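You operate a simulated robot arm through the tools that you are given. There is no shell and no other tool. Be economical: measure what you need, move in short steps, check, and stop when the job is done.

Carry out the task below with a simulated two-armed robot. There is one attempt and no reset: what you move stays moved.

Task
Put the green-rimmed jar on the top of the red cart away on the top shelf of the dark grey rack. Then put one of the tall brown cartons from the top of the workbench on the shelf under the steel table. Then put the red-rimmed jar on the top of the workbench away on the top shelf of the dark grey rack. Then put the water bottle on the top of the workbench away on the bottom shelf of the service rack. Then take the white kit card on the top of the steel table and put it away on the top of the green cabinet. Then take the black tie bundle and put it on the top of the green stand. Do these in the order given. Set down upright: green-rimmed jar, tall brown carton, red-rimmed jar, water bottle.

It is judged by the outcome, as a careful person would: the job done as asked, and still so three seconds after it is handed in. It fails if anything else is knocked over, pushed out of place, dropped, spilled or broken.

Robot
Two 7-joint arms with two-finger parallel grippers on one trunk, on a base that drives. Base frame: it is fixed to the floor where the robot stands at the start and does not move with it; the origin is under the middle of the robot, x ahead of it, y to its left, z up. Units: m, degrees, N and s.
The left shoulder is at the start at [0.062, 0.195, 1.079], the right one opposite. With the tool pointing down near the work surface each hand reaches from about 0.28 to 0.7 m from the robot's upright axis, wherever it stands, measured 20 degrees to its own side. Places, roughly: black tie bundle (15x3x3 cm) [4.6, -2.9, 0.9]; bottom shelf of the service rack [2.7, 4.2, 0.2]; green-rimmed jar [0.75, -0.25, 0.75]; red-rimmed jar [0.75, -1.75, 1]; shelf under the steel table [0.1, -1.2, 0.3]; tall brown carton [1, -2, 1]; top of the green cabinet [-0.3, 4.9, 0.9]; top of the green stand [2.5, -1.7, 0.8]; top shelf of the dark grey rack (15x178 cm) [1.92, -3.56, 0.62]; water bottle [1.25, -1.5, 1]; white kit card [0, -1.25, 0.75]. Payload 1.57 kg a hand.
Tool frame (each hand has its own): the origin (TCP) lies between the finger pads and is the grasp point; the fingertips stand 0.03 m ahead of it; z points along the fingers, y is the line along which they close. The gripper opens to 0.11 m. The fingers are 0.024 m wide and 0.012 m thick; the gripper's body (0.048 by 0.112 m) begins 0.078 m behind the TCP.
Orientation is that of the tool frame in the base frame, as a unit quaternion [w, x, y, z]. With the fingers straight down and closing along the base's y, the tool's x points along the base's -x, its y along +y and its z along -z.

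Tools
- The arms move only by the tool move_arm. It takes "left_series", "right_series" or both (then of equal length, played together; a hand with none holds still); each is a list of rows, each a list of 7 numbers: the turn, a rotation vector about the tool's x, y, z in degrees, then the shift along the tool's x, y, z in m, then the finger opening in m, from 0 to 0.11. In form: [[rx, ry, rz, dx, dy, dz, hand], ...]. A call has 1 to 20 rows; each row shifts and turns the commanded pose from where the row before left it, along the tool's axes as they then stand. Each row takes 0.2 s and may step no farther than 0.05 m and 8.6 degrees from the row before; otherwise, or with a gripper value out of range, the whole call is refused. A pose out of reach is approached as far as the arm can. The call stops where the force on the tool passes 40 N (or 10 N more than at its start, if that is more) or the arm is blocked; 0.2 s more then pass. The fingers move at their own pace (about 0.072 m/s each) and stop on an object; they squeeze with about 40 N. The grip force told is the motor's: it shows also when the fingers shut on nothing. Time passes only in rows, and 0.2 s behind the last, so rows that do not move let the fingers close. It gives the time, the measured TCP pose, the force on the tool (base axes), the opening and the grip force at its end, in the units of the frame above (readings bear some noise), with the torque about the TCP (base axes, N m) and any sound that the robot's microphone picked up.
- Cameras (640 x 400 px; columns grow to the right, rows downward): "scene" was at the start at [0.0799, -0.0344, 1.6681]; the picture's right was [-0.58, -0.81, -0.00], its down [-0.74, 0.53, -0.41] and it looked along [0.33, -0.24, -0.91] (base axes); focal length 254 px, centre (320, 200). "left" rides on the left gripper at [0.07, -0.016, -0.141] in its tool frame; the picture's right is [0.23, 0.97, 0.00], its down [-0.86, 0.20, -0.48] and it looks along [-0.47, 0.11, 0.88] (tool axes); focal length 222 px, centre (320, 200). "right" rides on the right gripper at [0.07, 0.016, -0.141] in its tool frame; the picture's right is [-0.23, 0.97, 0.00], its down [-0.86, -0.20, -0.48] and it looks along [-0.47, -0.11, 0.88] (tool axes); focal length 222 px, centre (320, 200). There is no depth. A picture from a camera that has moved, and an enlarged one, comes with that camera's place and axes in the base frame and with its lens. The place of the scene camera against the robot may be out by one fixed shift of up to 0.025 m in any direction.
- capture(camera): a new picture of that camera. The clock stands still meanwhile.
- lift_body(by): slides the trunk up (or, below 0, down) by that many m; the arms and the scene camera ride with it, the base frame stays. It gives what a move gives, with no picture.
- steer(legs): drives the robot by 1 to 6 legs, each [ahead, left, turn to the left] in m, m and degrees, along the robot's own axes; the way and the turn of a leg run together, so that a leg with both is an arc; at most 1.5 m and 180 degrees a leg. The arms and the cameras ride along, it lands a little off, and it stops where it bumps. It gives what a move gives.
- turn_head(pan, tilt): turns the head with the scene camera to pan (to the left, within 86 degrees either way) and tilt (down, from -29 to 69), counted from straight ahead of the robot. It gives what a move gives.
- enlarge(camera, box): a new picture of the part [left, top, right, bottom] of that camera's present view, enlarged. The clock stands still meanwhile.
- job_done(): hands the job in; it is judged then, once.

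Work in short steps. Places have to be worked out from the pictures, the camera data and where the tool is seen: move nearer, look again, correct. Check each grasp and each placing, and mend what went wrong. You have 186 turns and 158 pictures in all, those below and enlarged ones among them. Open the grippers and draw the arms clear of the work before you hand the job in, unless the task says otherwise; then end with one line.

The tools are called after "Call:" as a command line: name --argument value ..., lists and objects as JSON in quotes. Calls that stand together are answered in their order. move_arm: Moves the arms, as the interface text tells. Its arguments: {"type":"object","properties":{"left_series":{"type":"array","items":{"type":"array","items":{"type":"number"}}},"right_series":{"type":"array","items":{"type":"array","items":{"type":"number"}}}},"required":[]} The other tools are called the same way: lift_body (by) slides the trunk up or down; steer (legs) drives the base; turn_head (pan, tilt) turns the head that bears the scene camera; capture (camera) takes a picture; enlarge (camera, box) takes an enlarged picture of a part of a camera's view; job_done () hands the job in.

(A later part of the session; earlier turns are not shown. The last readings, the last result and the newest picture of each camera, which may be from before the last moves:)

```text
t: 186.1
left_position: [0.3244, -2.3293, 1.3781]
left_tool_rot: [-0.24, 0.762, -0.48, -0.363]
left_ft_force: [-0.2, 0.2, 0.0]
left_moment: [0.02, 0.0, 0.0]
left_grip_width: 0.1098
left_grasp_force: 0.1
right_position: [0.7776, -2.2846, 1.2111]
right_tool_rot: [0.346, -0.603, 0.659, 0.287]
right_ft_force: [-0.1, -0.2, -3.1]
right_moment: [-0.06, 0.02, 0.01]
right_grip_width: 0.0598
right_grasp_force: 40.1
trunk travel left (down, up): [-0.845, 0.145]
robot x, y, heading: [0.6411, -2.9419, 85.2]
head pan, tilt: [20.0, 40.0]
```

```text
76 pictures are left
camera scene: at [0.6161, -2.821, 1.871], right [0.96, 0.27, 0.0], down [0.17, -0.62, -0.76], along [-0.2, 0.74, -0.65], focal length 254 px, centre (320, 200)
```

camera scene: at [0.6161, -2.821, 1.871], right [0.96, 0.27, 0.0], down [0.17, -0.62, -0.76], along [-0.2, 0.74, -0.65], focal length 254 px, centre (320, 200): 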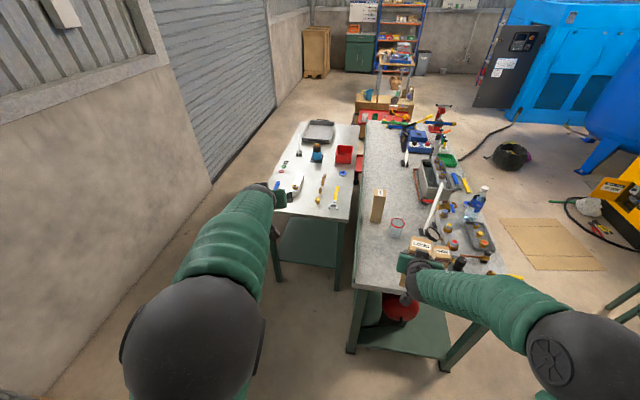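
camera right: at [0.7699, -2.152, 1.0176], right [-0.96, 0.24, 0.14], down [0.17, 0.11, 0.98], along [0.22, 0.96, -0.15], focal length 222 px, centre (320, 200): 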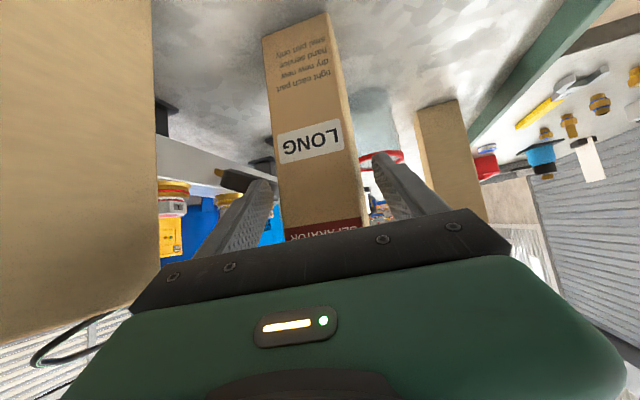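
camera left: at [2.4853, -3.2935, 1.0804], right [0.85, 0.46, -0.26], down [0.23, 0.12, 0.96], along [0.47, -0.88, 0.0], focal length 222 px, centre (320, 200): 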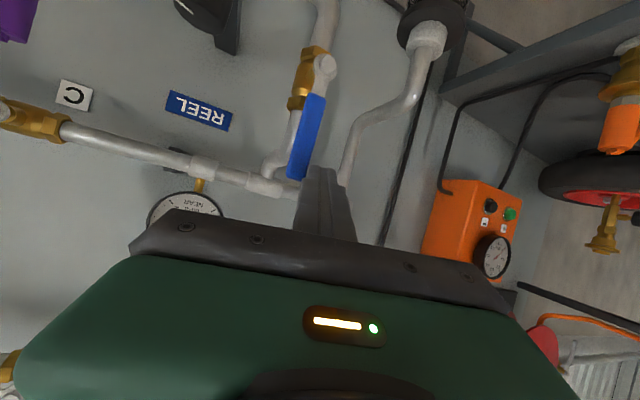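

Steel table's south end is open: legs at x≈0 and 0.48, y≈-1.76, shelf z≈0.3. I pull the left hand back, lower the trunk, and look at the shelf from low.

Call:
move_arm --left_series '[[0, 5, 0, 0.022, 0.017, -0.028, 0.11], [0, 5, 0, 0.022, 0.017, -0.028, 0.11], [0, 5, 0, 0.022, 0.017, -0.028, 0.11], [0, 5, 0, 0.022, 0.017, -0.028, 0.11], [0, 0, 0, 0, 0, 0, 0.11]]'

Call:
lift_body --by -0.4

Call:
lift_body --by -0.35

Call:
steer --legs '[[0, 0, 10.8], [0.25, 0.43, 0]]'

Call:
turn_head --pan 0 --tilt 30

Call:
capture --camera "scene"

Call:
capture --camera "right"

```text
t: 187.3
left_position: [0.3248, -2.4846, 1.3991]
left_tool_rot: [-0.154, 0.812, -0.516, -0.222]
left_ft_force: [-0.2, -0.7, 0.4]
left_moment: [0.0, -0.02, 0.01]
left_grip_width: 0.11
left_grasp_force: 0.1
right_position: [0.7794, -2.2856, 1.2117]
right_tool_rot: [0.346, -0.603, 0.659, 0.287]
right_ft_force: [0.3, 1.1, -3.3]
right_moment: [-0.03, 0.01, 0.01]
right_grip_width: 0.0597
right_grasp_force: 40.0
trunk travel left (down, up): [-0.845, 0.145]
robot x, y, heading: [0.6423, -2.9411, 85.7]
head pan, tilt: [20.0, 40.0]
```

```text
t: 189.2
left_position: [0.3135, -2.4849, 1.1899]
left_tool_rot: [-0.184, 0.83, -0.502, -0.16]
left_ft_force: [-0.5, 1.2, 1.3]
left_moment: [-0.05, 0.0, 0.01]
left_grip_width: 0.1101
left_grasp_force: 0.0
right_position: [0.7768, -2.2853, 1.0278]
right_tool_rot: [0.345, -0.604, 0.659, 0.286]
right_ft_force: [0.5, 0.1, -3.9]
right_moment: [-0.02, 0.0, -0.02]
right_grip_width: 0.0601
right_grasp_force: 40.5
trunk travel left (down, up): [-0.666, 0.324]
robot x, y, heading: [0.6378, -2.9447, 85.4]
head pan, tilt: [20.0, 40.0]
stopped: the arm was blocked; the commanded pose is now the measured one
```

```text
t: 191.3
left_position: [0.3135, -2.4853, 0.9296]
left_tool_rot: [-0.211, 0.839, -0.491, -0.101]
left_ft_force: [0.5, 0.2, 0.2]
left_moment: [-0.04, -0.01, -0.02]
left_grip_width: 0.1099
left_grasp_force: 0.1
right_position: [0.7755, -2.2873, 0.7914]
right_tool_rot: [0.346, -0.604, 0.658, 0.287]
right_ft_force: [-0.3, -0.3, -2.8]
right_moment: [-0.03, 0.02, 0.0]
right_grip_width: 0.0598
right_grasp_force: 40.5
trunk travel left (down, up): [-0.428, 0.562]
robot x, y, heading: [0.6418, -2.9419, 85.4]
head pan, tilt: [20.0, 40.0]
stopped: the arm was blocked; the commanded pose is now the measured one
```

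```text
t: 195.0
left_position: [-0.2212, -2.3499, 0.9348]
left_tool_rot: [-0.2, 0.88, -0.414, -0.121]
left_ft_force: [-0.3, 0.5, -0.2]
left_moment: [-0.02, 0.0, 0.01]
left_grip_width: 0.1102
left_grasp_force: 0.1
right_position: [0.1964, -2.0701, 0.7955]
right_tool_rot: [-0.319, 0.66, -0.601, -0.318]
right_ft_force: [0.6, -0.6, -3.6]
right_moment: [-0.05, 0.01, -0.03]
right_grip_width: 0.0595
right_grasp_force: 40.1
trunk travel left (down, up): [-0.428, 0.562]
robot x, y, heading: [0.1752, -2.7403, 95.9]
head pan, tilt: [20.0, 40.0]
```

```text
t: 195.8
left_position: [-0.2229, -2.3506, 0.9334]
left_tool_rot: [-0.202, 0.88, -0.413, -0.118]
left_ft_force: [-0.1, -0.4, -0.5]
left_moment: [0.02, -0.01, -0.01]
left_grip_width: 0.1102
left_grasp_force: 0.0
right_position: [0.1951, -2.0714, 0.7974]
right_tool_rot: [-0.32, 0.66, -0.601, -0.317]
right_ft_force: [1.0, 0.1, -3.1]
right_moment: [-0.02, -0.03, -0.01]
right_grip_width: 0.0599
right_grasp_force: 40.3
trunk travel left (down, up): [-0.428, 0.562]
robot x, y, heading: [0.176, -2.7409, 95.6]
head pan, tilt: [0.0, 30.0]
```

```text
75 pictures are left
camera scene: at [0.1628, -2.6123, 1.4695], right [0.99, 0.1, 0.0], down [0.05, -0.5, -0.86], along [-0.09, 0.86, -0.5], focal length 254 px, centre (320, 200)
```

scene: 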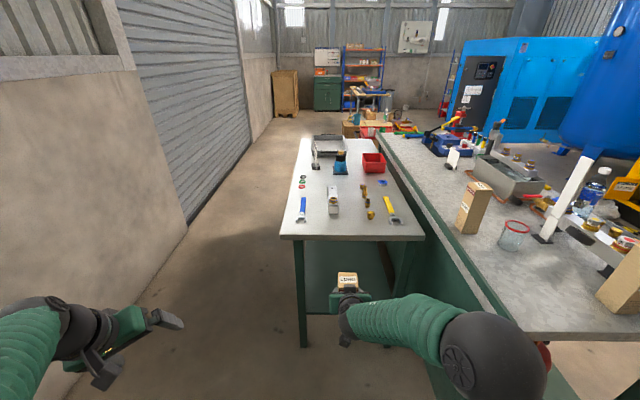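

```text
74 pictures are left
camera right: at [0.1904, -2.2265, 0.8224], right [-0.99, 0.06, 0.14], down [0.15, 0.14, 0.98], along [0.04, 0.99, -0.14], focal length 222 px, centre (320, 200)
```

right: 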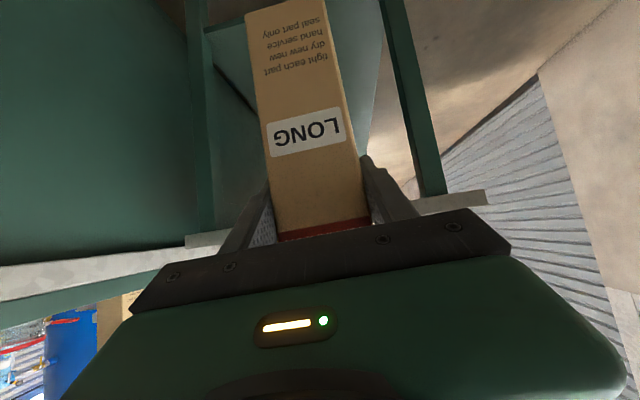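

Aligned with the table end. Lower further with the trunk (raising the left hand a bit for freedom) and look under the table.

Call:
move_arm --left_series '[[0, 0, 0, 0, 0.02, -0.03, 0.11], [0, 0, 0, 0, 0.02, -0.03, 0.11], [0, 0, 0, 0, 0.02, -0.03, 0.11], [0, 0, 0, 0, 0, -0.03, 0.11]]'

Call:
lift_body --by -0.36

Call:
capture --camera "right"

Call:
capture --camera "scene"

```text
t: 196.6
left_position: [-0.268, -2.4206, 0.9729]
left_tool_rot: [-0.259, 0.88, -0.392, -0.073]
left_ft_force: [0.3, -0.2, 0.3]
left_moment: [-0.04, -0.01, 0.03]
left_grip_width: 0.1097
left_grasp_force: 0.1
right_position: [0.1967, -2.0733, 0.7973]
right_tool_rot: [-0.32, 0.66, -0.601, -0.318]
right_ft_force: [1.0, 0.2, -3.6]
right_moment: [0.0, 0.02, 0.0]
right_grip_width: 0.0597
right_grasp_force: 40.6
trunk travel left (down, up): [-0.428, 0.562]
robot x, y, heading: [0.1757, -2.7401, 96.0]
head pan, tilt: [0.0, 30.0]
stopped in row 3 (left hand): the arm was blocked; the commanded pose is now the measured one
```

```text
t: 200.1
left_position: [-0.2674, -2.4197, 0.615]
left_tool_rot: [-0.259, 0.879, -0.394, -0.075]
left_ft_force: [1.2, 0.4, -0.2]
left_moment: [0.03, -0.04, -0.01]
left_grip_width: 0.1102
left_grasp_force: 0.1
right_position: [0.1961, -2.0739, 0.4376]
right_tool_rot: [-0.32, 0.66, -0.601, -0.318]
right_ft_force: [0.2, -0.4, -3.1]
right_moment: [-0.05, 0.0, 0.02]
right_grip_width: 0.0597
right_grasp_force: 40.6
trunk travel left (down, up): [-0.068, 0.922]
robot x, y, heading: [0.1755, -2.7401, 95.9]
head pan, tilt: [0.0, 30.0]
```

```text
73 pictures are left
camera right: at [0.1903, -2.2279, 0.4627], right [-0.99, 0.06, 0.14], down [0.15, 0.13, 0.98], along [0.04, 0.99, -0.14], focal length 222 px, centre (320, 200)
```

right: 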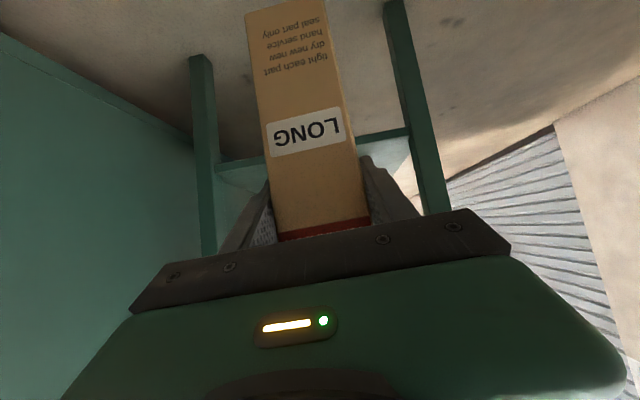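

```text
72 pictures are left
camera scene: at [0.1626, -2.6132, 1.1092], right [0.99, 0.1, 0.0], down [0.05, -0.5, -0.86], along [-0.09, 0.86, -0.5], focal length 254 px, centre (320, 200)
```

scene: 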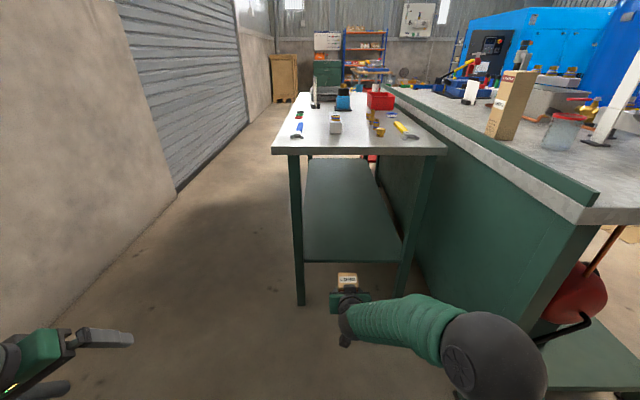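

Shelf z≈0.265, edge y≈-1.72; legs at x≈-0.03 and 0.49. The right elbow stays outside in front of the right leg if I place at about (0.12,-1.63). Drive in part way and check.

Call:
steer --legs '[[0.28, 0.03, 0]]'

Call:
capture --camera "scene"

Call:
capture --camera "right"

```text
t: 202.0
left_position: [-0.3255, -2.1449, 0.6139]
left_tool_rot: [-0.258, 0.879, -0.394, -0.073]
left_ft_force: [-0.3, 0.3, 0.0]
left_moment: [0.01, -0.05, 0.01]
left_grip_width: 0.1101
left_grasp_force: 0.0
right_position: [0.1387, -1.7964, 0.4378]
right_tool_rot: [-0.32, 0.659, -0.601, -0.318]
right_ft_force: [0.4, 0.5, -3.5]
right_moment: [-0.01, 0.0, 0.0]
right_grip_width: 0.0598
right_grasp_force: 40.0
trunk travel left (down, up): [-0.068, 0.922]
robot x, y, heading: [0.1207, -2.4631, 95.7]
head pan, tilt: [0.0, 30.0]
```

```text
71 pictures are left
camera scene: at [0.1045, -2.3377, 1.1095], right [0.99, 0.1, 0.0], down [0.05, -0.5, -0.86], along [-0.09, 0.86, -0.5], focal length 254 px, centre (320, 200)
```

scene: 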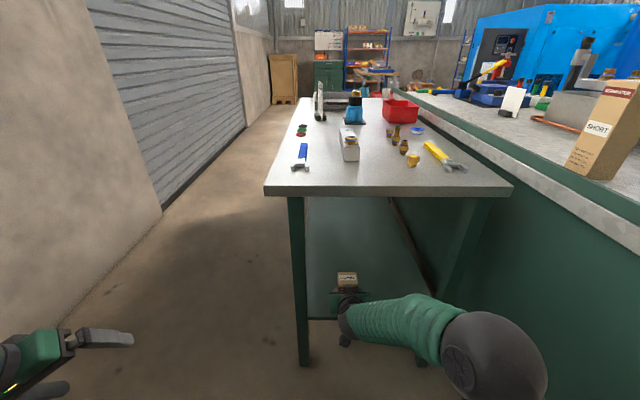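

```text
70 pictures are left
camera right: at [0.1326, -1.9523, 0.4631], right [-0.99, 0.06, 0.14], down [0.15, 0.13, 0.98], along [0.04, 0.99, -0.14], focal length 222 px, centre (320, 200)
```

right: 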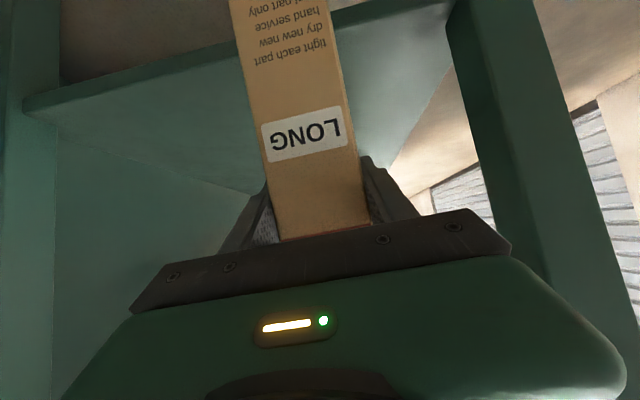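

Clear on both sides. Drive 0.15 further, then lower with the trunk.

Call:
steer --legs '[[0.15, 0, 0]]'

Call:
lift_body --by -0.055

Call:
capture --camera "right"

Call:
capture --camera "scene"

```text
t: 203.4
left_position: [-0.3421, -1.9972, 0.6143]
left_tool_rot: [-0.258, 0.881, -0.391, -0.073]
left_ft_force: [-0.5, -0.7, 0.0]
left_moment: [0.01, -0.01, 0.03]
left_grip_width: 0.1102
left_grasp_force: 0.2
right_position: [0.122, -1.6477, 0.4377]
right_tool_rot: [-0.32, 0.66, -0.6, -0.319]
right_ft_force: [0.8, 0.1, -3.8]
right_moment: [0.07, 0.04, 0.03]
right_grip_width: 0.0596
right_grasp_force: 39.9
trunk travel left (down, up): [-0.068, 0.922]
robot x, y, heading: [0.1032, -2.3141, 95.9]
head pan, tilt: [0.0, 30.0]
```

```text
t: 204.4
left_position: [-0.3423, -1.997, 0.5578]
left_tool_rot: [-0.259, 0.88, -0.391, -0.074]
left_ft_force: [-0.6, 0.2, 0.2]
left_moment: [0.03, 0.0, -0.01]
left_grip_width: 0.1103
left_grasp_force: 0.0
right_position: [0.1218, -1.6496, 0.3812]
right_tool_rot: [-0.319, 0.661, -0.601, -0.317]
right_ft_force: [-1.7, -0.1, 0.1]
right_moment: [-0.15, 0.12, -0.09]
right_grip_width: 0.0599
right_grasp_force: 39.6
trunk travel left (down, up): [-0.013, 0.977]
robot x, y, heading: [0.1061, -2.317, 95.8]
head pan, tilt: [0.0, 30.0]
```

```text
69 pictures are left
camera right: at [0.1166, -1.8051, 0.4066], right [-0.99, 0.06, 0.14], down [0.15, 0.14, 0.98], along [0.04, 0.99, -0.15], focal length 222 px, centre (320, 200)
```

right: 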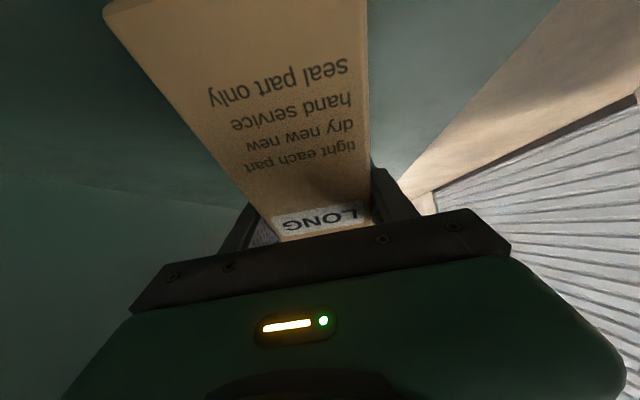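

```text
68 pictures are left
camera scene: at [0.089, -2.1891, 1.0537], right [0.99, 0.1, 0.0], down [0.05, -0.5, -0.87], along [-0.09, 0.86, -0.5], focal length 254 px, centre (320, 200)
```

scene: 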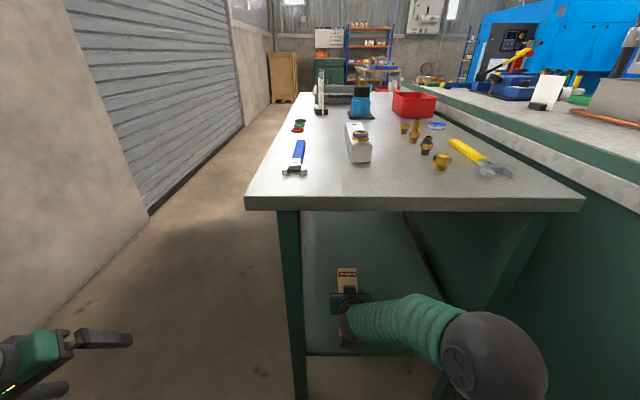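

The carton pivoted in the grip (bottom swung toward me) because the shelf was higher than I judged. Raise, and back out to see its state.

Call:
lift_body --by 0.1

Call:
steer --legs '[[-0.4, 0, 0]]'

Call:
capture --camera "right"

Call:
enlarge --camera "scene" --box '[240, 200, 440, 325]'

```text
t: 205.7
left_position: [-0.3403, -1.9976, 0.659]
left_tool_rot: [-0.26, 0.88, -0.391, -0.073]
left_ft_force: [0.2, 0.4, -0.6]
left_moment: [0.03, 0.0, 0.0]
left_grip_width: 0.1099
left_grasp_force: 0.1
right_position: [0.1221, -1.6481, 0.4833]
right_tool_rot: [-0.321, 0.66, -0.6, -0.319]
right_ft_force: [-0.5, 0.0, -2.9]
right_moment: [0.07, 0.01, 0.0]
right_grip_width: 0.0598
right_grasp_force: 40.1
trunk travel left (down, up): [-0.113, 0.877]
robot x, y, heading: [0.1049, -2.3114, 95.7]
head pan, tilt: [0.0, 30.0]
```

```text
t: 208.2
left_position: [-0.3008, -2.39, 0.6601]
left_tool_rot: [-0.26, 0.88, -0.39, -0.075]
left_ft_force: [-0.3, -0.5, -0.3]
left_moment: [0.0, 0.0, 0.0]
left_grip_width: 0.11
left_grasp_force: 0.1
right_position: [0.1607, -2.0406, 0.4832]
right_tool_rot: [-0.319, 0.662, -0.599, -0.319]
right_ft_force: [-1.5, 0.6, -2.1]
right_moment: [0.09, -0.02, -0.03]
right_grip_width: 0.0597
right_grasp_force: 39.9
trunk travel left (down, up): [-0.113, 0.877]
robot x, y, heading: [0.146, -2.7069, 96.2]
head pan, tilt: [0.0, 30.0]
```

```text
67 pictures are left
camera right: at [0.1556, -2.1952, 0.5091], right [-0.99, 0.06, 0.14], down [0.15, 0.13, 0.98], along [0.04, 0.99, -0.14], focal length 222 px, centre (320, 200)
```

right: 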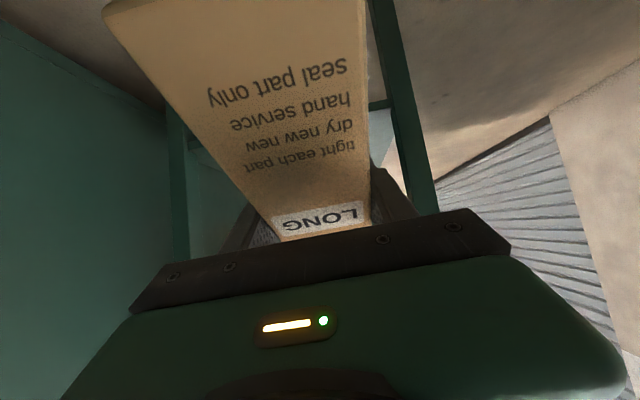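

```text
3.20 times, centred on (340, 262) of scene
camera zoom: at [0.1296, -2.5801, 1.1545], right [0.99, 0.11, 0.0], down [0.05, -0.5, -0.86], along [-0.09, 0.86, -0.5], focal length 814 px, centre (256, 0)
```

zoom: 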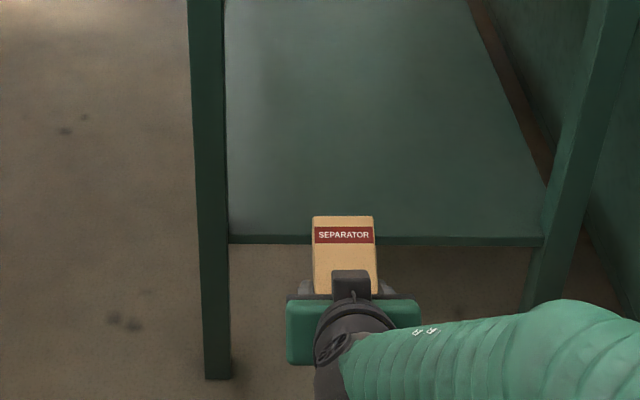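

The carton leans top-forward in the grip. I'll square it up by gently pressing it flat against the bare concrete wall: turn to face the wall and approach.

Call:
steer --legs '[[0, 0, 91.5], [0.44, -0.47, 0]]'

Call:
capture --camera "scene"

Call:
capture --camera "right"

```text
t: 215.6
left_position: [-0.6594, -2.7442, 0.6596]
left_tool_rot: [-0.13, 0.894, 0.355, -0.239]
left_ft_force: [-0.9, 0.8, 0.3]
left_moment: [0.0, 0.02, 0.02]
left_grip_width: 0.1102
left_grasp_force: 0.1
right_position: [-1.0192, -2.2885, 0.4841]
right_tool_rot: [0.004, 0.89, 0.052, -0.453]
right_ft_force: [-0.2, -1.0, -3.1]
right_moment: [-0.02, 0.08, 0.0]
right_grip_width: 0.0596
right_grasp_force: 39.9
trunk travel left (down, up): [-0.113, 0.877]
robot x, y, heading: [-0.3506, -2.2902, -172.8]
head pan, tilt: [0.0, 30.0]
```

```text
65 pictures are left
camera scene: at [-0.477, -2.3033, 1.1545], right [-0.13, 0.99, 0.0], down [0.5, 0.06, -0.86], along [-0.86, -0.11, -0.5], focal length 254 px, centre (320, 200)
```

scene: 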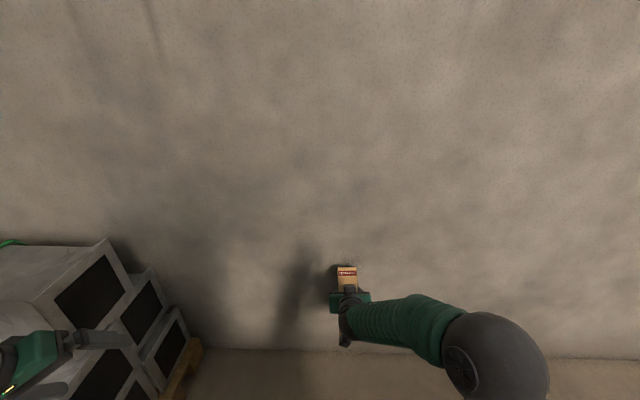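

```text
64 pictures are left
camera right: at [-0.8624, -2.2898, 0.5095], right [-0.04, -0.99, 0.14], down [-0.13, 0.15, 0.98], along [-0.99, 0.02, -0.14], focal length 222 px, centre (320, 200)
```

right: 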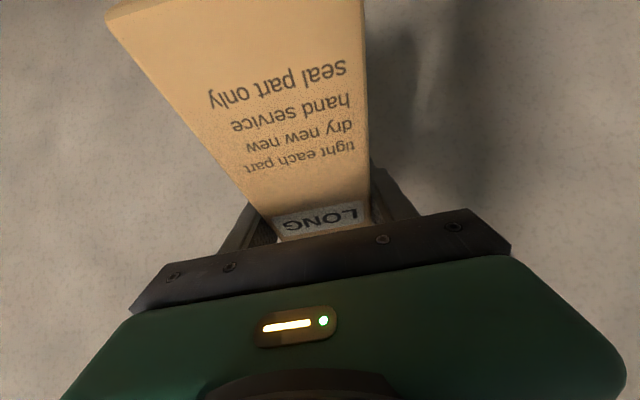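

Wall is at x≈-1.13. Advance gently.

Call:
steer --legs '[[0.05, 0, 0]]'

Call:
steer --legs '[[0.025, 0, 0]]'

Call:
capture --camera "right"

```text
t: 216.4
left_position: [-0.6786, -2.7462, 0.6599]
left_tool_rot: [-0.131, 0.894, 0.356, -0.24]
left_ft_force: [-0.1, 0.6, -0.3]
left_moment: [-0.01, 0.03, -0.04]
left_grip_width: 0.1101
left_grasp_force: 0.0
right_position: [-1.0363, -2.2903, 0.4826]
right_tool_rot: [0.005, 0.892, 0.053, -0.449]
right_ft_force: [0.5, -0.6, -2.8]
right_moment: [0.02, 0.05, 0.0]
right_grip_width: 0.0598
right_grasp_force: 39.8
trunk travel left (down, up): [-0.113, 0.877]
robot x, y, heading: [-0.373, -2.2939, -172.8]
head pan, tilt: [0.0, 30.0]
stopped in leg 1: the force on the tool passed its limit at 92 N (the readings are from after the stop); the commanded pose is now the measured one
```

```text
t: 217.3
left_position: [-0.6973, -2.7492, 0.6605]
left_tool_rot: [-0.132, 0.894, 0.355, -0.24]
left_ft_force: [0.5, -0.6, 0.5]
left_moment: [0.02, 0.03, -0.02]
left_grip_width: 0.1101
left_grasp_force: 0.1
right_position: [-1.0493, -2.2939, 0.4766]
right_tool_rot: [0.006, 0.895, 0.055, -0.442]
right_ft_force: [-0.1, 0.8, -2.1]
right_moment: [0.0, 0.12, 0.04]
right_grip_width: 0.0598
right_grasp_force: 39.7
trunk travel left (down, up): [-0.113, 0.877]
robot x, y, heading: [-0.3913, -2.2975, -172.9]
head pan, tilt: [0.0, 30.0]
stopped in leg 1: the force on the tool passed its limit at 84 N (the readings are from after the stop); the commanded pose is now the measured one
```

```text
63 pictures are left
camera right: at [-0.8938, -2.2946, 0.5053], right [-0.04, -0.99, 0.14], down [-0.16, 0.15, 0.98], along [-0.99, 0.01, -0.16], focal length 222 px, centre (320, 200)
```

right: 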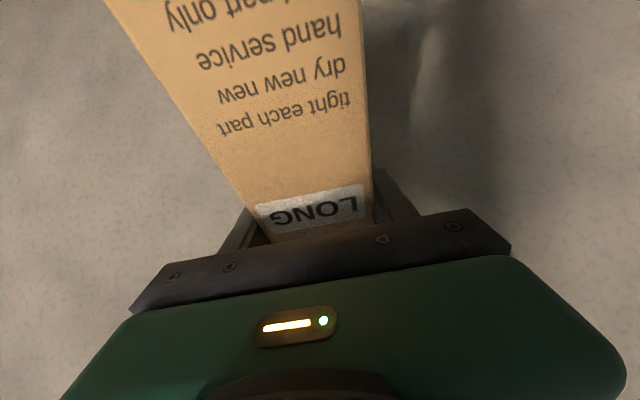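

It resists but is turning a few degrees per press. Repeat some gentle presses.

Call:
steer --legs '[[0.025, 0, 0]]'

Call:
steer --legs '[[0.025, 0, 0]]'

Call:
steer --legs '[[0.025, 0, 0]]'

Call:
capture --camera "right"

```text
t: 218.2
left_position: [-0.7098, -2.7506, 0.6621]
left_tool_rot: [-0.133, 0.892, 0.358, -0.241]
left_ft_force: [0.0, -0.6, 0.1]
left_moment: [0.0, 0.01, -0.02]
left_grip_width: 0.11
left_grasp_force: 0.0
right_position: [-1.0629, -2.2963, 0.4763]
right_tool_rot: [0.007, 0.897, 0.055, -0.439]
right_ft_force: [0.5, 0.3, -3.0]
right_moment: [-0.04, 0.16, -0.02]
right_grip_width: 0.0602
right_grasp_force: 16.7
trunk travel left (down, up): [-0.113, 0.877]
robot x, y, heading: [-0.4071, -2.296, -172.9]
head pan, tilt: [0.0, 30.0]
stopped in leg 1: the force on the tool passed its limit at 78 N (the readings are from after the stop); the commanded pose is now the measured one
```

```text
t: 219.0
left_position: [-0.7248, -2.7527, 0.6606]
left_tool_rot: [-0.132, 0.892, 0.359, -0.241]
left_ft_force: [0.6, 0.1, -1.2]
left_moment: [0.01, 0.01, 0.02]
left_grip_width: 0.1101
left_grasp_force: 0.0
right_position: [-1.0727, -2.298, 0.4719]
right_tool_rot: [0.006, 0.899, 0.053, -0.435]
right_ft_force: [0.2, -0.7, -3.1]
right_moment: [-0.02, 0.18, 0.03]
right_grip_width: 0.06
right_grasp_force: 39.8
trunk travel left (down, up): [-0.113, 0.877]
robot x, y, heading: [-0.4235, -2.2995, -173.1]
head pan, tilt: [0.0, 30.0]
stopped in leg 1: the force on the tool passed its limit at 114 N (the readings are from after the stop); the commanded pose is now the measured one
```

```text
t: 219.8
left_position: [-0.7381, -2.7541, 0.6605]
left_tool_rot: [-0.132, 0.892, 0.358, -0.241]
left_ft_force: [0.3, 0.0, -1.0]
left_moment: [0.0, 0.01, 0.0]
left_grip_width: 0.1098
left_grasp_force: 0.1
right_position: [-1.0756, -2.2992, 0.463]
right_tool_rot: [0.009, 0.904, 0.053, -0.424]
right_ft_force: [3.2, -0.2, -4.8]
right_moment: [-0.07, 0.17, -0.07]
right_grip_width: 0.0598
right_grasp_force: 39.9
trunk travel left (down, up): [-0.113, 0.877]
robot x, y, heading: [-0.4361, -2.2986, -172.9]
head pan, tilt: [0.0, 30.0]
stopped in leg 1: the force on the tool passed its limit at 122 N (the readings are from after the stop); the commanded pose is now the measured one
```

```text
62 pictures are left
camera right: at [-0.922, -2.2997, 0.4982], right [-0.04, -0.99, 0.15], down [-0.2, 0.15, 0.97], along [-0.98, 0.01, -0.2], focal length 222 px, centre (320, 200)
```

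right: 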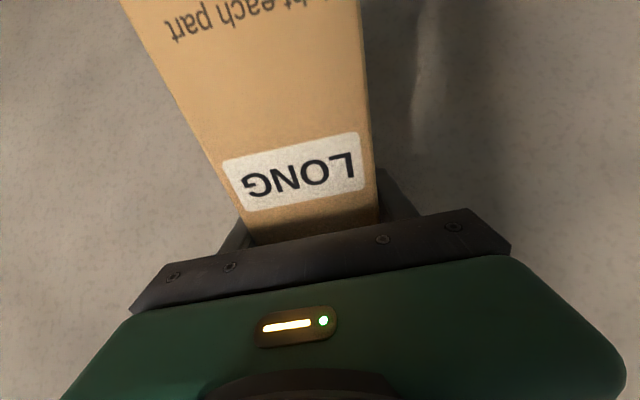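

Pressing on the wall is inefficient. Better: lever it upright over the steel table's south edge (y≈-1.785, z≈0.82) by lowering with the carton's back face on the edge. Back off, raise, and position there.

Call:
steer --legs '[[-0.3, 0, 0]]'

Call:
lift_body --by 0.4

Call:
steer --legs '[[0, 0.33, 0], [0, 0, -91], [0.0, -0.3, 0]]'

Call:
capture --camera "scene"

Call:
capture --camera "right"

```text
t: 221.9
left_position: [-0.4358, -2.7172, 0.6607]
left_tool_rot: [-0.132, 0.893, 0.358, -0.24]
left_ft_force: [-0.3, -0.2, 0.0]
left_moment: [0.0, -0.03, -0.02]
left_grip_width: 0.1099
left_grasp_force: 0.1
right_position: [-0.7756, -2.2609, 0.4661]
right_tool_rot: [0.008, 0.903, 0.053, -0.426]
right_ft_force: [0.1, 1.0, -2.9]
right_moment: [-0.01, 0.19, 0.0]
right_grip_width: 0.0601
right_grasp_force: 40.1
trunk travel left (down, up): [-0.113, 0.877]
robot x, y, heading: [-0.1297, -2.2595, -173.1]
head pan, tilt: [0.0, 30.0]
```

```text
t: 225.7
left_position: [-0.4355, -2.7172, 1.0611]
left_tool_rot: [-0.132, 0.892, 0.358, -0.241]
left_ft_force: [1.2, -0.1, 0.0]
left_moment: [-0.04, 0.03, 0.01]
left_grip_width: 0.11
left_grasp_force: 0.1
right_position: [-0.7747, -2.2618, 0.8663]
right_tool_rot: [0.008, 0.903, 0.052, -0.426]
right_ft_force: [-0.8, -0.2, -4.1]
right_moment: [-0.03, 0.18, -0.01]
right_grip_width: 0.0598
right_grasp_force: 40.3
trunk travel left (down, up): [-0.513, 0.477]
robot x, y, heading: [-0.1314, -2.2645, -172.9]
head pan, tilt: [0.0, 30.0]
```

```text
t: 233.4
left_position: [-0.2468, -2.254, 1.0589]
left_tool_rot: [-0.267, 0.878, -0.391, -0.072]
left_ft_force: [-0.6, -0.8, -0.3]
left_moment: [0.02, -0.01, 0.02]
left_grip_width: 0.1101
left_grasp_force: 0.0
right_position: [0.2174, -1.9276, 0.8661]
right_tool_rot: [-0.301, 0.669, -0.609, -0.302]
right_ft_force: [0.0, 0.0, -3.1]
right_moment: [0.19, 0.04, -0.02]
right_grip_width: 0.0597
right_grasp_force: 39.4
trunk travel left (down, up): [-0.513, 0.477]
robot x, y, heading: [0.2059, -2.5666, 95.6]
head pan, tilt: [0.0, 30.0]
```

```text
61 pictures are left
camera scene: at [0.1787, -2.4422, 1.5545], right [1.0, 0.1, 0.01], down [0.05, -0.5, -0.86], along [-0.08, 0.86, -0.5], focal length 254 px, centre (320, 200)
```

scene: 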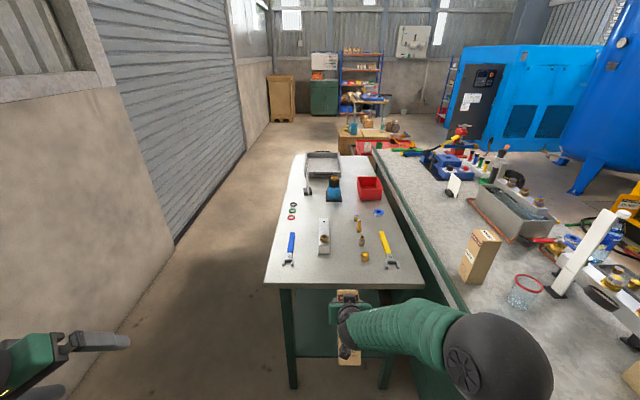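

```text
60 pictures are left
camera right: at [0.2123, -2.0803, 0.9001], right [-0.99, 0.07, 0.14], down [0.15, 0.19, 0.97], along [0.04, 0.98, -0.2], focal length 222 px, centre (320, 200)
```

right: 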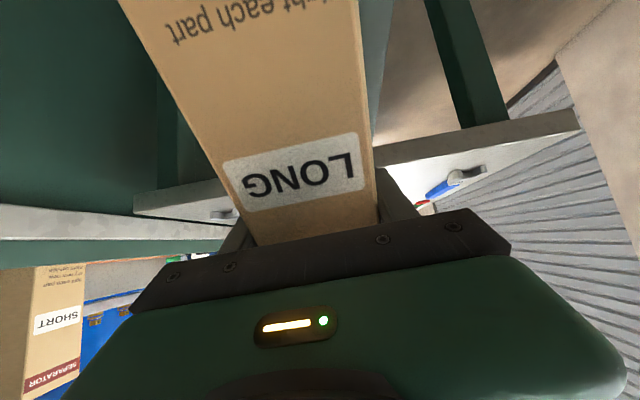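

Carton leans top-forward as expected. Drive 0.08 closer so its back face is above the table edge, then lower until it levers up.

Call:
steer --legs '[[0.08, 0, 0]]'

Call:
lift_body --by -0.06

Call:
lift_body --by -0.03

Call:
capture --camera "right"

```text
t: 234.5
left_position: [-0.2453, -2.1737, 1.0642]
left_tool_rot: [-0.263, 0.879, -0.391, -0.076]
left_ft_force: [0.2, -0.4, -0.2]
left_moment: [-0.03, 0.04, -0.03]
left_grip_width: 0.11
left_grasp_force: 0.0
right_position: [0.2198, -1.8467, 0.8661]
right_tool_rot: [-0.298, 0.667, -0.612, -0.304]
right_ft_force: [0.1, -0.2, -3.9]
right_moment: [0.18, 0.05, 0.02]
right_grip_width: 0.06
right_grasp_force: 39.4
trunk travel left (down, up): [-0.513, 0.477]
robot x, y, heading: [0.1981, -2.489, 95.6]
head pan, tilt: [0.0, 30.0]
```

```text
t: 235.5
left_position: [-0.2504, -2.1767, 1.0016]
left_tool_rot: [-0.269, 0.879, -0.387, -0.073]
left_ft_force: [-0.8, -0.4, 0.3]
left_moment: [0.02, -0.03, 0.0]
left_grip_width: 0.11
left_grasp_force: 0.0
right_position: [0.2147, -1.8466, 0.8076]
right_tool_rot: [-0.3, 0.667, -0.61, -0.304]
right_ft_force: [0.3, 0.3, -2.7]
right_moment: [0.19, 0.02, 0.04]
right_grip_width: 0.0599
right_grasp_force: 40.6
trunk travel left (down, up): [-0.453, 0.537]
robot x, y, heading: [0.1962, -2.4865, 95.6]
head pan, tilt: [0.0, 30.0]
```

```text
t: 236.2
left_position: [-0.2498, -2.1759, 0.9714]
left_tool_rot: [-0.27, 0.878, -0.388, -0.073]
left_ft_force: [-0.2, -0.9, -0.1]
left_moment: [0.03, 0.01, 0.0]
left_grip_width: 0.1099
left_grasp_force: 0.0
right_position: [0.216, -1.8482, 0.7759]
right_tool_rot: [-0.299, 0.667, -0.611, -0.304]
right_ft_force: [-0.8, -0.5, -3.4]
right_moment: [0.17, 0.0, -0.01]
right_grip_width: 0.0598
right_grasp_force: 40.3
trunk travel left (down, up): [-0.423, 0.567]
robot x, y, heading: [0.1993, -2.488, 95.6]
head pan, tilt: [0.0, 30.0]
```

```text
59 pictures are left
camera right: at [0.2108, -2.0015, 0.8096], right [-0.99, 0.07, 0.15], down [0.16, 0.19, 0.97], along [0.04, 0.98, -0.2], focal length 222 px, centre (320, 200)
```

right: 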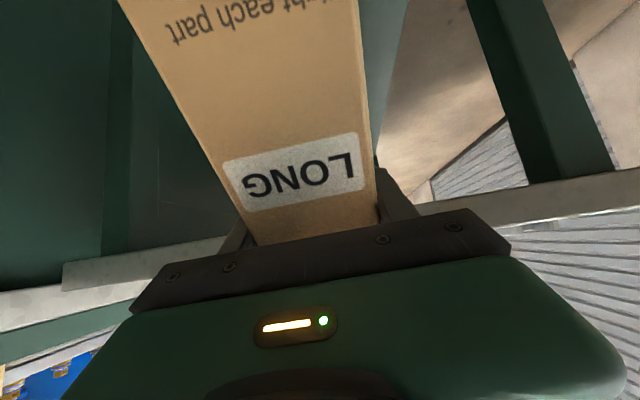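

No contact yet—edge is a bit farther. Raise 5 cm, go 2.5 cm nearer, lower again.

Call:
lift_body --by 0.06

Call:
steer --legs '[[0.025, 0, 0]]'

Call:
lift_body --by -0.05

Call:
lift_body --by -0.02

Call:
enlarge --camera "scene" --box '[260, 230, 440, 345]'

```text
t: 237.2
left_position: [-0.2476, -2.175, 1.0328]
left_tool_rot: [-0.266, 0.879, -0.39, -0.074]
left_ft_force: [0.0, 0.2, 0.1]
left_moment: [0.0, -0.02, 0.0]
left_grip_width: 0.1102
left_grasp_force: 0.0
right_position: [0.216, -1.8478, 0.8376]
right_tool_rot: [-0.299, 0.667, -0.61, -0.304]
right_ft_force: [-0.4, -0.5, -3.4]
right_moment: [0.19, -0.03, -0.03]
right_grip_width: 0.0599
right_grasp_force: 39.8
trunk travel left (down, up): [-0.483, 0.507]
robot x, y, heading: [0.1919, -2.4932, 95.3]
head pan, tilt: [0.0, 30.0]
```

```text
t: 238.2
left_position: [-0.2492, -2.1558, 1.0342]
left_tool_rot: [-0.266, 0.878, -0.391, -0.076]
left_ft_force: [0.9, 0.0, -0.9]
left_moment: [0.01, 0.02, -0.02]
left_grip_width: 0.1101
left_grasp_force: 0.0
right_position: [0.2138, -1.8311, 0.8371]
right_tool_rot: [-0.298, 0.668, -0.61, -0.305]
right_ft_force: [2.9, -10.9, 7.5]
right_moment: [0.19, 0.4, 0.45]
right_grip_width: 0.0599
right_grasp_force: 39.9
trunk travel left (down, up): [-0.483, 0.507]
robot x, y, heading: [0.1981, -2.4663, 95.6]
head pan, tilt: [0.0, 30.0]
stopped in leg 1: the force on the tool passed its limit at 218 N (the readings are from after the stop); the commanded pose is now the measured one
```

```text
t: 238.6
left_position: [-0.2491, -2.1615, 1.0251]
left_tool_rot: [-0.27, 0.878, -0.388, -0.075]
left_ft_force: [0.7, 0.1, 0.5]
left_moment: [0.02, 0.01, 0.0]
left_grip_width: 0.1099
left_grasp_force: 0.1
right_position: [0.2133, -1.832, 0.8393]
right_tool_rot: [-0.304, 0.663, -0.608, -0.312]
right_ft_force: [7.6, -26.5, 20.9]
right_moment: [0.22, 0.91, 0.87]
right_grip_width: 0.0597
right_grasp_force: 39.9
trunk travel left (down, up): [-0.473, 0.517]
robot x, y, heading: [0.1943, -2.4686, 95.4]
head pan, tilt: [0.0, 30.0]
stopped: the force on the tool passed its limit at 48 N (the readings are from after the stop); the commanded pose is now the measured one
```

```text
t: 238.9
left_position: [-0.2488, -2.1624, 1.0219]
left_tool_rot: [-0.269, 0.878, -0.388, -0.076]
left_ft_force: [-0.2, 0.1, 0.6]
left_moment: [0.02, -0.01, 0.0]
left_grip_width: 0.1098
left_grasp_force: 0.1
right_position: [0.2122, -1.8323, 0.8381]
right_tool_rot: [-0.306, 0.662, -0.608, -0.313]
right_ft_force: [9.4, -28.3, 20.6]
right_moment: [0.18, 0.84, 0.88]
right_grip_width: 0.0598
right_grasp_force: 40.1
trunk travel left (down, up): [-0.47, 0.52]
robot x, y, heading: [0.1953, -2.466, 95.5]
head pan, tilt: [0.0, 30.0]
stopped: the force on the tool passed its limit at 48 N (the readings are from after the stop); the commanded pose is now the measured one
```

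```text
3.48 times, centred on (350, 288) of scene
camera zoom: at [0.1828, -2.3534, 1.5125], right [1.0, 0.1, 0.0], down [0.05, -0.49, -0.87], along [-0.08, 0.87, -0.49], focal length 885 px, centre (216, -104)
```

zoom: 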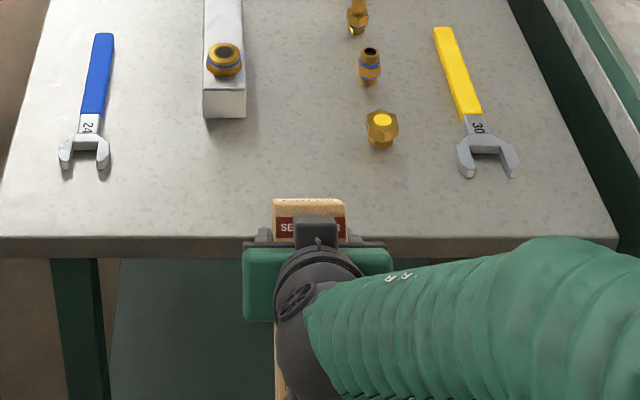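

Contact force is exactly normal to the carton's leaning back face, but grip friction holds. New idea: hold it just above the free strip of the steel table near the edge, relax the squeeze so it swings plumb by gravity, set it down there, and regrasp.

Call:
lift_body --by 0.22

Call:
steer --legs '[[0.125, 0.04, 0]]'

Call:
turn_head --pan 0 --tilt 42

Call:
enlarge --camera "scene" --box '[220, 150, 460, 300]'

Call:
capture --camera "right"

```text
t: 241.2
left_position: [-0.2507, -2.154, 1.239]
left_tool_rot: [-0.268, 0.878, -0.389, -0.074]
left_ft_force: [0.5, -0.4, -0.6]
left_moment: [0.02, 0.01, 0.0]
left_grip_width: 0.1101
left_grasp_force: 0.1
right_position: [0.213, -1.8252, 1.0521]
right_tool_rot: [-0.303, 0.665, -0.608, -0.31]
right_ft_force: [0.3, 0.2, -2.7]
right_moment: [0.21, 0.05, -0.02]
right_grip_width: 0.0596
right_grasp_force: 40.8
trunk travel left (down, up): [-0.69, 0.3]
robot x, y, heading: [0.1936, -2.4699, 95.6]
head pan, tilt: [0.0, 30.0]
```

```text
t: 242.5
left_position: [-0.2946, -2.0359, 1.2425]
left_tool_rot: [-0.266, 0.879, -0.388, -0.077]
left_ft_force: [0.6, -0.2, 0.3]
left_moment: [-0.01, 0.06, 0.03]
left_grip_width: 0.11
left_grasp_force: 0.1
right_position: [0.1679, -1.7058, 1.0532]
right_tool_rot: [-0.302, 0.663, -0.609, -0.313]
right_ft_force: [0.3, -0.4, -3.0]
right_moment: [0.19, 0.0, 0.01]
right_grip_width: 0.0598
right_grasp_force: 39.8
trunk travel left (down, up): [-0.69, 0.3]
robot x, y, heading: [0.1465, -2.3473, 95.4]
head pan, tilt: [0.0, 30.0]
```

```text
t: 243.3
left_position: [-0.2966, -2.0336, 1.2392]
left_tool_rot: [-0.266, 0.88, -0.387, -0.076]
left_ft_force: [0.0, 0.5, 0.0]
left_moment: [-0.02, -0.01, 0.01]
left_grip_width: 0.1099
left_grasp_force: 0.0
right_position: [0.1666, -1.704, 1.0512]
right_tool_rot: [-0.302, 0.664, -0.61, -0.31]
right_ft_force: [0.0, -0.3, -3.4]
right_moment: [0.12, 0.03, 0.03]
right_grip_width: 0.0599
right_grasp_force: 40.0
trunk travel left (down, up): [-0.69, 0.3]
robot x, y, heading: [0.1432, -2.3504, 95.4]
head pan, tilt: [0.0, 42.0]
```

```text
2.67 times, centred on (340, 225) of scene
camera zoom: at [0.1361, -2.2259, 1.7132], right [1.0, 0.1, 0.0], down [0.06, -0.67, -0.74], along [-0.07, 0.74, -0.67], focal length 678 px, centre (267, 133)
```

zoom: 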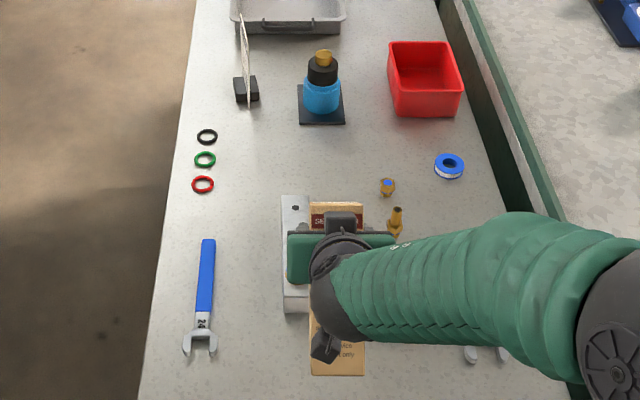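

```text
56 pictures are left
camera right: at [0.1605, -1.858, 1.0833], right [-0.99, 0.07, 0.16], down [0.17, 0.17, 0.97], along [0.04, 0.98, -0.18], focal length 222 px, centre (320, 200)
```

right: 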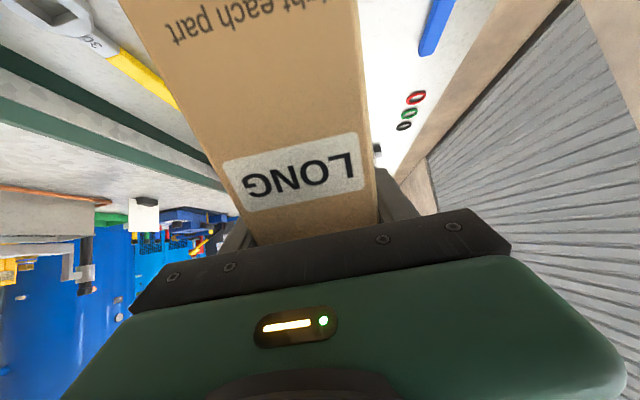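

Carton hangs above free table space. Lower 4 cm, then relax the squeeze stepwise and watch the grip force.

Call:
lift_body --by -0.04

Call:
move_arm --right_series '[[0, 0, 0, 0, 0, 0, 0.0585], [0, 0, 0, 0, 0, 0, 0.0585]]'

Call:
move_arm --right_series '[[0, 0, 0, 0, 0, 0, 0.0595], [0, 0, 0, 0, 0, 0, 0.0595]]'

Call:
capture --camera "right"

```text
t: 244.1
left_position: [-0.3, -2.0361, 1.2004]
left_tool_rot: [-0.267, 0.879, -0.387, -0.075]
left_ft_force: [0.1, 0.7, 0.2]
left_moment: [-0.04, -0.03, 0.02]
left_grip_width: 0.1101
left_grasp_force: 0.0
right_position: [0.1627, -1.704, 1.0132]
right_tool_rot: [-0.304, 0.664, -0.609, -0.311]
right_ft_force: [-0.3, 0.5, -3.1]
right_moment: [0.2, 0.02, 0.01]
right_grip_width: 0.0597
right_grasp_force: 39.6
trunk travel left (down, up): [-0.65, 0.34]
robot x, y, heading: [0.142, -2.3467, 95.7]
head pan, tilt: [0.0, 42.0]
```

```text
t: 244.7
left_position: [-0.3037, -2.0348, 1.1983]
left_tool_rot: [-0.268, 0.879, -0.388, -0.074]
left_ft_force: [0.2, 0.3, -0.8]
left_moment: [0.02, 0.02, 0.0]
left_grip_width: 0.11
left_grasp_force: 0.0
right_position: [0.16, -1.7055, 1.0125]
right_tool_rot: [-0.304, 0.665, -0.608, -0.311]
right_ft_force: [-0.7, 1.1, -2.7]
right_moment: [0.14, 0.02, 0.03]
right_grip_width: 0.0598
right_grasp_force: 39.9
trunk travel left (down, up): [-0.65, 0.34]
robot x, y, heading: [0.1435, -2.3448, 95.4]
head pan, tilt: [0.0, 42.0]
```

```text
t: 245.3
left_position: [-0.3025, -2.0358, 1.1997]
left_tool_rot: [-0.267, 0.88, -0.387, -0.075]
left_ft_force: [0.2, 0.5, 0.0]
left_moment: [0.01, -0.04, -0.01]
left_grip_width: 0.1102
left_grasp_force: 0.1
right_position: [0.1618, -1.7055, 1.0145]
right_tool_rot: [-0.305, 0.664, -0.608, -0.311]
right_ft_force: [0.1, -0.1, 0.9]
right_moment: [0.03, 0.03, 0.0]
right_grip_width: 0.0603
right_grasp_force: 0.3
trunk travel left (down, up): [-0.65, 0.34]
robot x, y, heading: [0.1466, -2.3471, 95.6]
head pan, tilt: [0.0, 42.0]
```

```text
55 pictures are left
camera right: at [0.1557, -1.8594, 1.0445], right [-0.99, 0.07, 0.15], down [0.16, 0.17, 0.97], along [0.04, 0.98, -0.18], focal length 222 px, centre (320, 200)
```

right: 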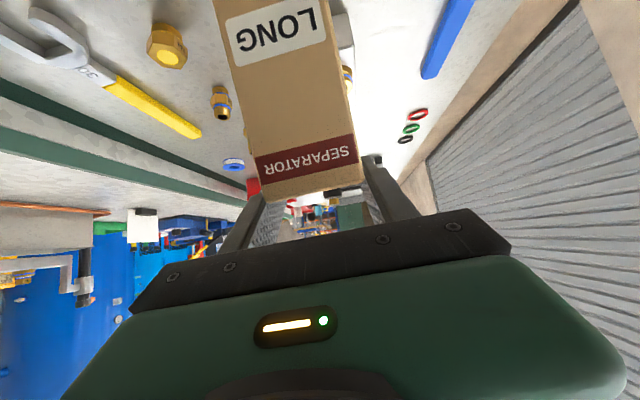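

The grip released; the carton slid down and seems to stand on the table. Check from the scene camera.

Call:
enlarge --camera "scene" --box '[220, 150, 460, 300]'

```text
2.67 times, centred on (340, 225) of scene
camera zoom: at [0.1295, -2.2283, 1.6733], right [1.0, 0.1, 0.0], down [0.07, -0.67, -0.74], along [-0.07, 0.74, -0.67], focal length 678 px, centre (267, 133)
```

zoom: 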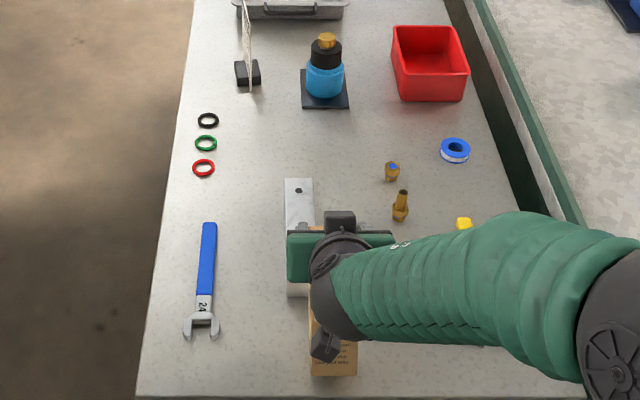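

It appears near-upright on the table (leaning ≤10°, inside its stable range). Open the fingers slowly and look.

Call:
move_arm --right_series '[[0, 0, 0, 0, 0, 0, 0.063], [0, 0, 0, 0, 0, 0, 0.066], [0, 0, 0, 0, 0, 0, 0.07], [0, 0, 0, 0, 0, 0, 0.08], [0, 0, 0, 0, 0, 0, 0.08]]'

Call:
capture --camera "right"

```text
t: 246.5
left_position: [-0.3018, -2.0359, 1.198]
left_tool_rot: [-0.267, 0.88, -0.387, -0.074]
left_ft_force: [-0.4, 0.1, 0.3]
left_moment: [0.0, 0.03, 0.02]
left_grip_width: 0.1102
left_grasp_force: 0.1
right_position: [0.1607, -1.7047, 1.013]
right_tool_rot: [-0.304, 0.664, -0.608, -0.31]
right_ft_force: [0.2, -0.5, -0.1]
right_moment: [0.0, 0.0, -0.01]
right_grip_width: 0.0801
right_grasp_force: 0.0
trunk travel left (down, up): [-0.65, 0.34]
robot x, y, heading: [0.1414, -2.3471, 95.6]
head pan, tilt: [0.0, 42.0]
```

```text
53 pictures are left
camera right: at [0.1556, -1.8595, 1.0441], right [-0.99, 0.07, 0.15], down [0.16, 0.17, 0.97], along [0.04, 0.98, -0.18], focal length 222 px, centre (320, 200)
```

right: 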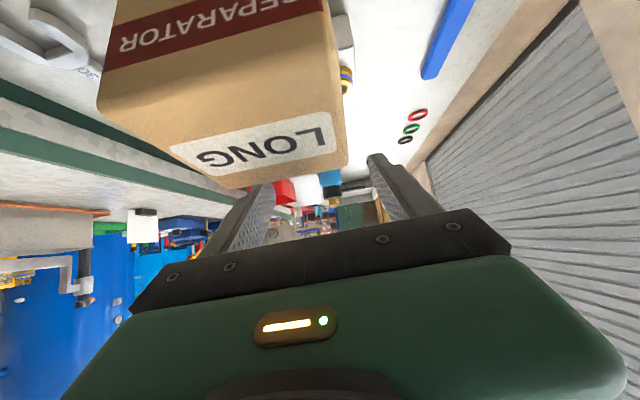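

Call:
move_arm --right_series '[[0, 0, 0, 0, 0, 0, 0.08]]'

Call:
enlarge --camera "scene" --box '[260, 190, 420, 290]'

Call:
capture --camera "right"

```text
t: 246.9
left_position: [-0.3022, -2.0356, 1.1996]
left_tool_rot: [-0.267, 0.88, -0.386, -0.075]
left_ft_force: [0.1, 0.2, -0.5]
left_moment: [0.02, 0.02, -0.01]
left_grip_width: 0.11
left_grasp_force: 0.1
right_position: [0.16, -1.7044, 1.0125]
right_tool_rot: [-0.303, 0.665, -0.608, -0.31]
right_ft_force: [0.6, 0.7, 0.0]
right_moment: [-0.01, 0.01, 0.05]
right_grip_width: 0.0801
right_grasp_force: 0.1
trunk travel left (down, up): [-0.65, 0.34]
robot x, y, heading: [0.1431, -2.3487, 95.6]
head pan, tilt: [0.0, 42.0]
```

```text
4.00 times, centred on (340, 240) of scene
camera zoom: at [0.1293, -2.2281, 1.6733], right [1.0, 0.1, 0.0], down [0.07, -0.67, -0.74], along [-0.07, 0.74, -0.67], focal length 1017 px, centre (240, 40)
```

zoom: 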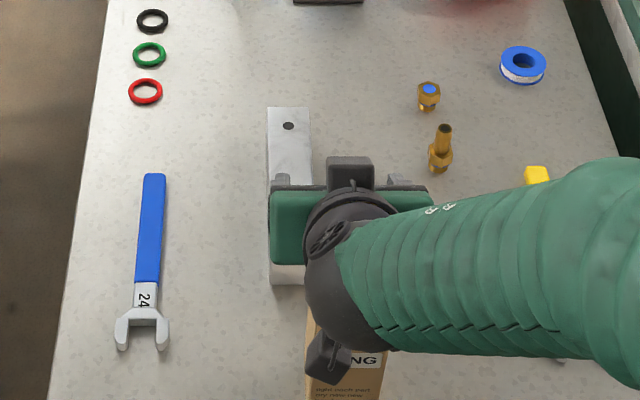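

```text
51 pictures are left
camera right: at [0.1556, -1.8595, 1.0441], right [-0.99, 0.07, 0.15], down [0.16, 0.17, 0.97], along [0.04, 0.98, -0.18], focal length 222 px, centre (320, 200)
```

right: 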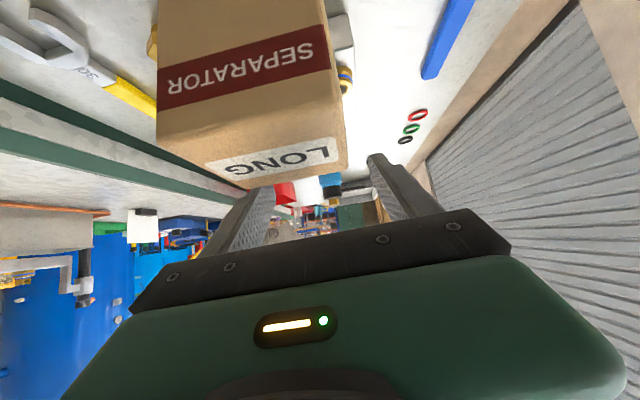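

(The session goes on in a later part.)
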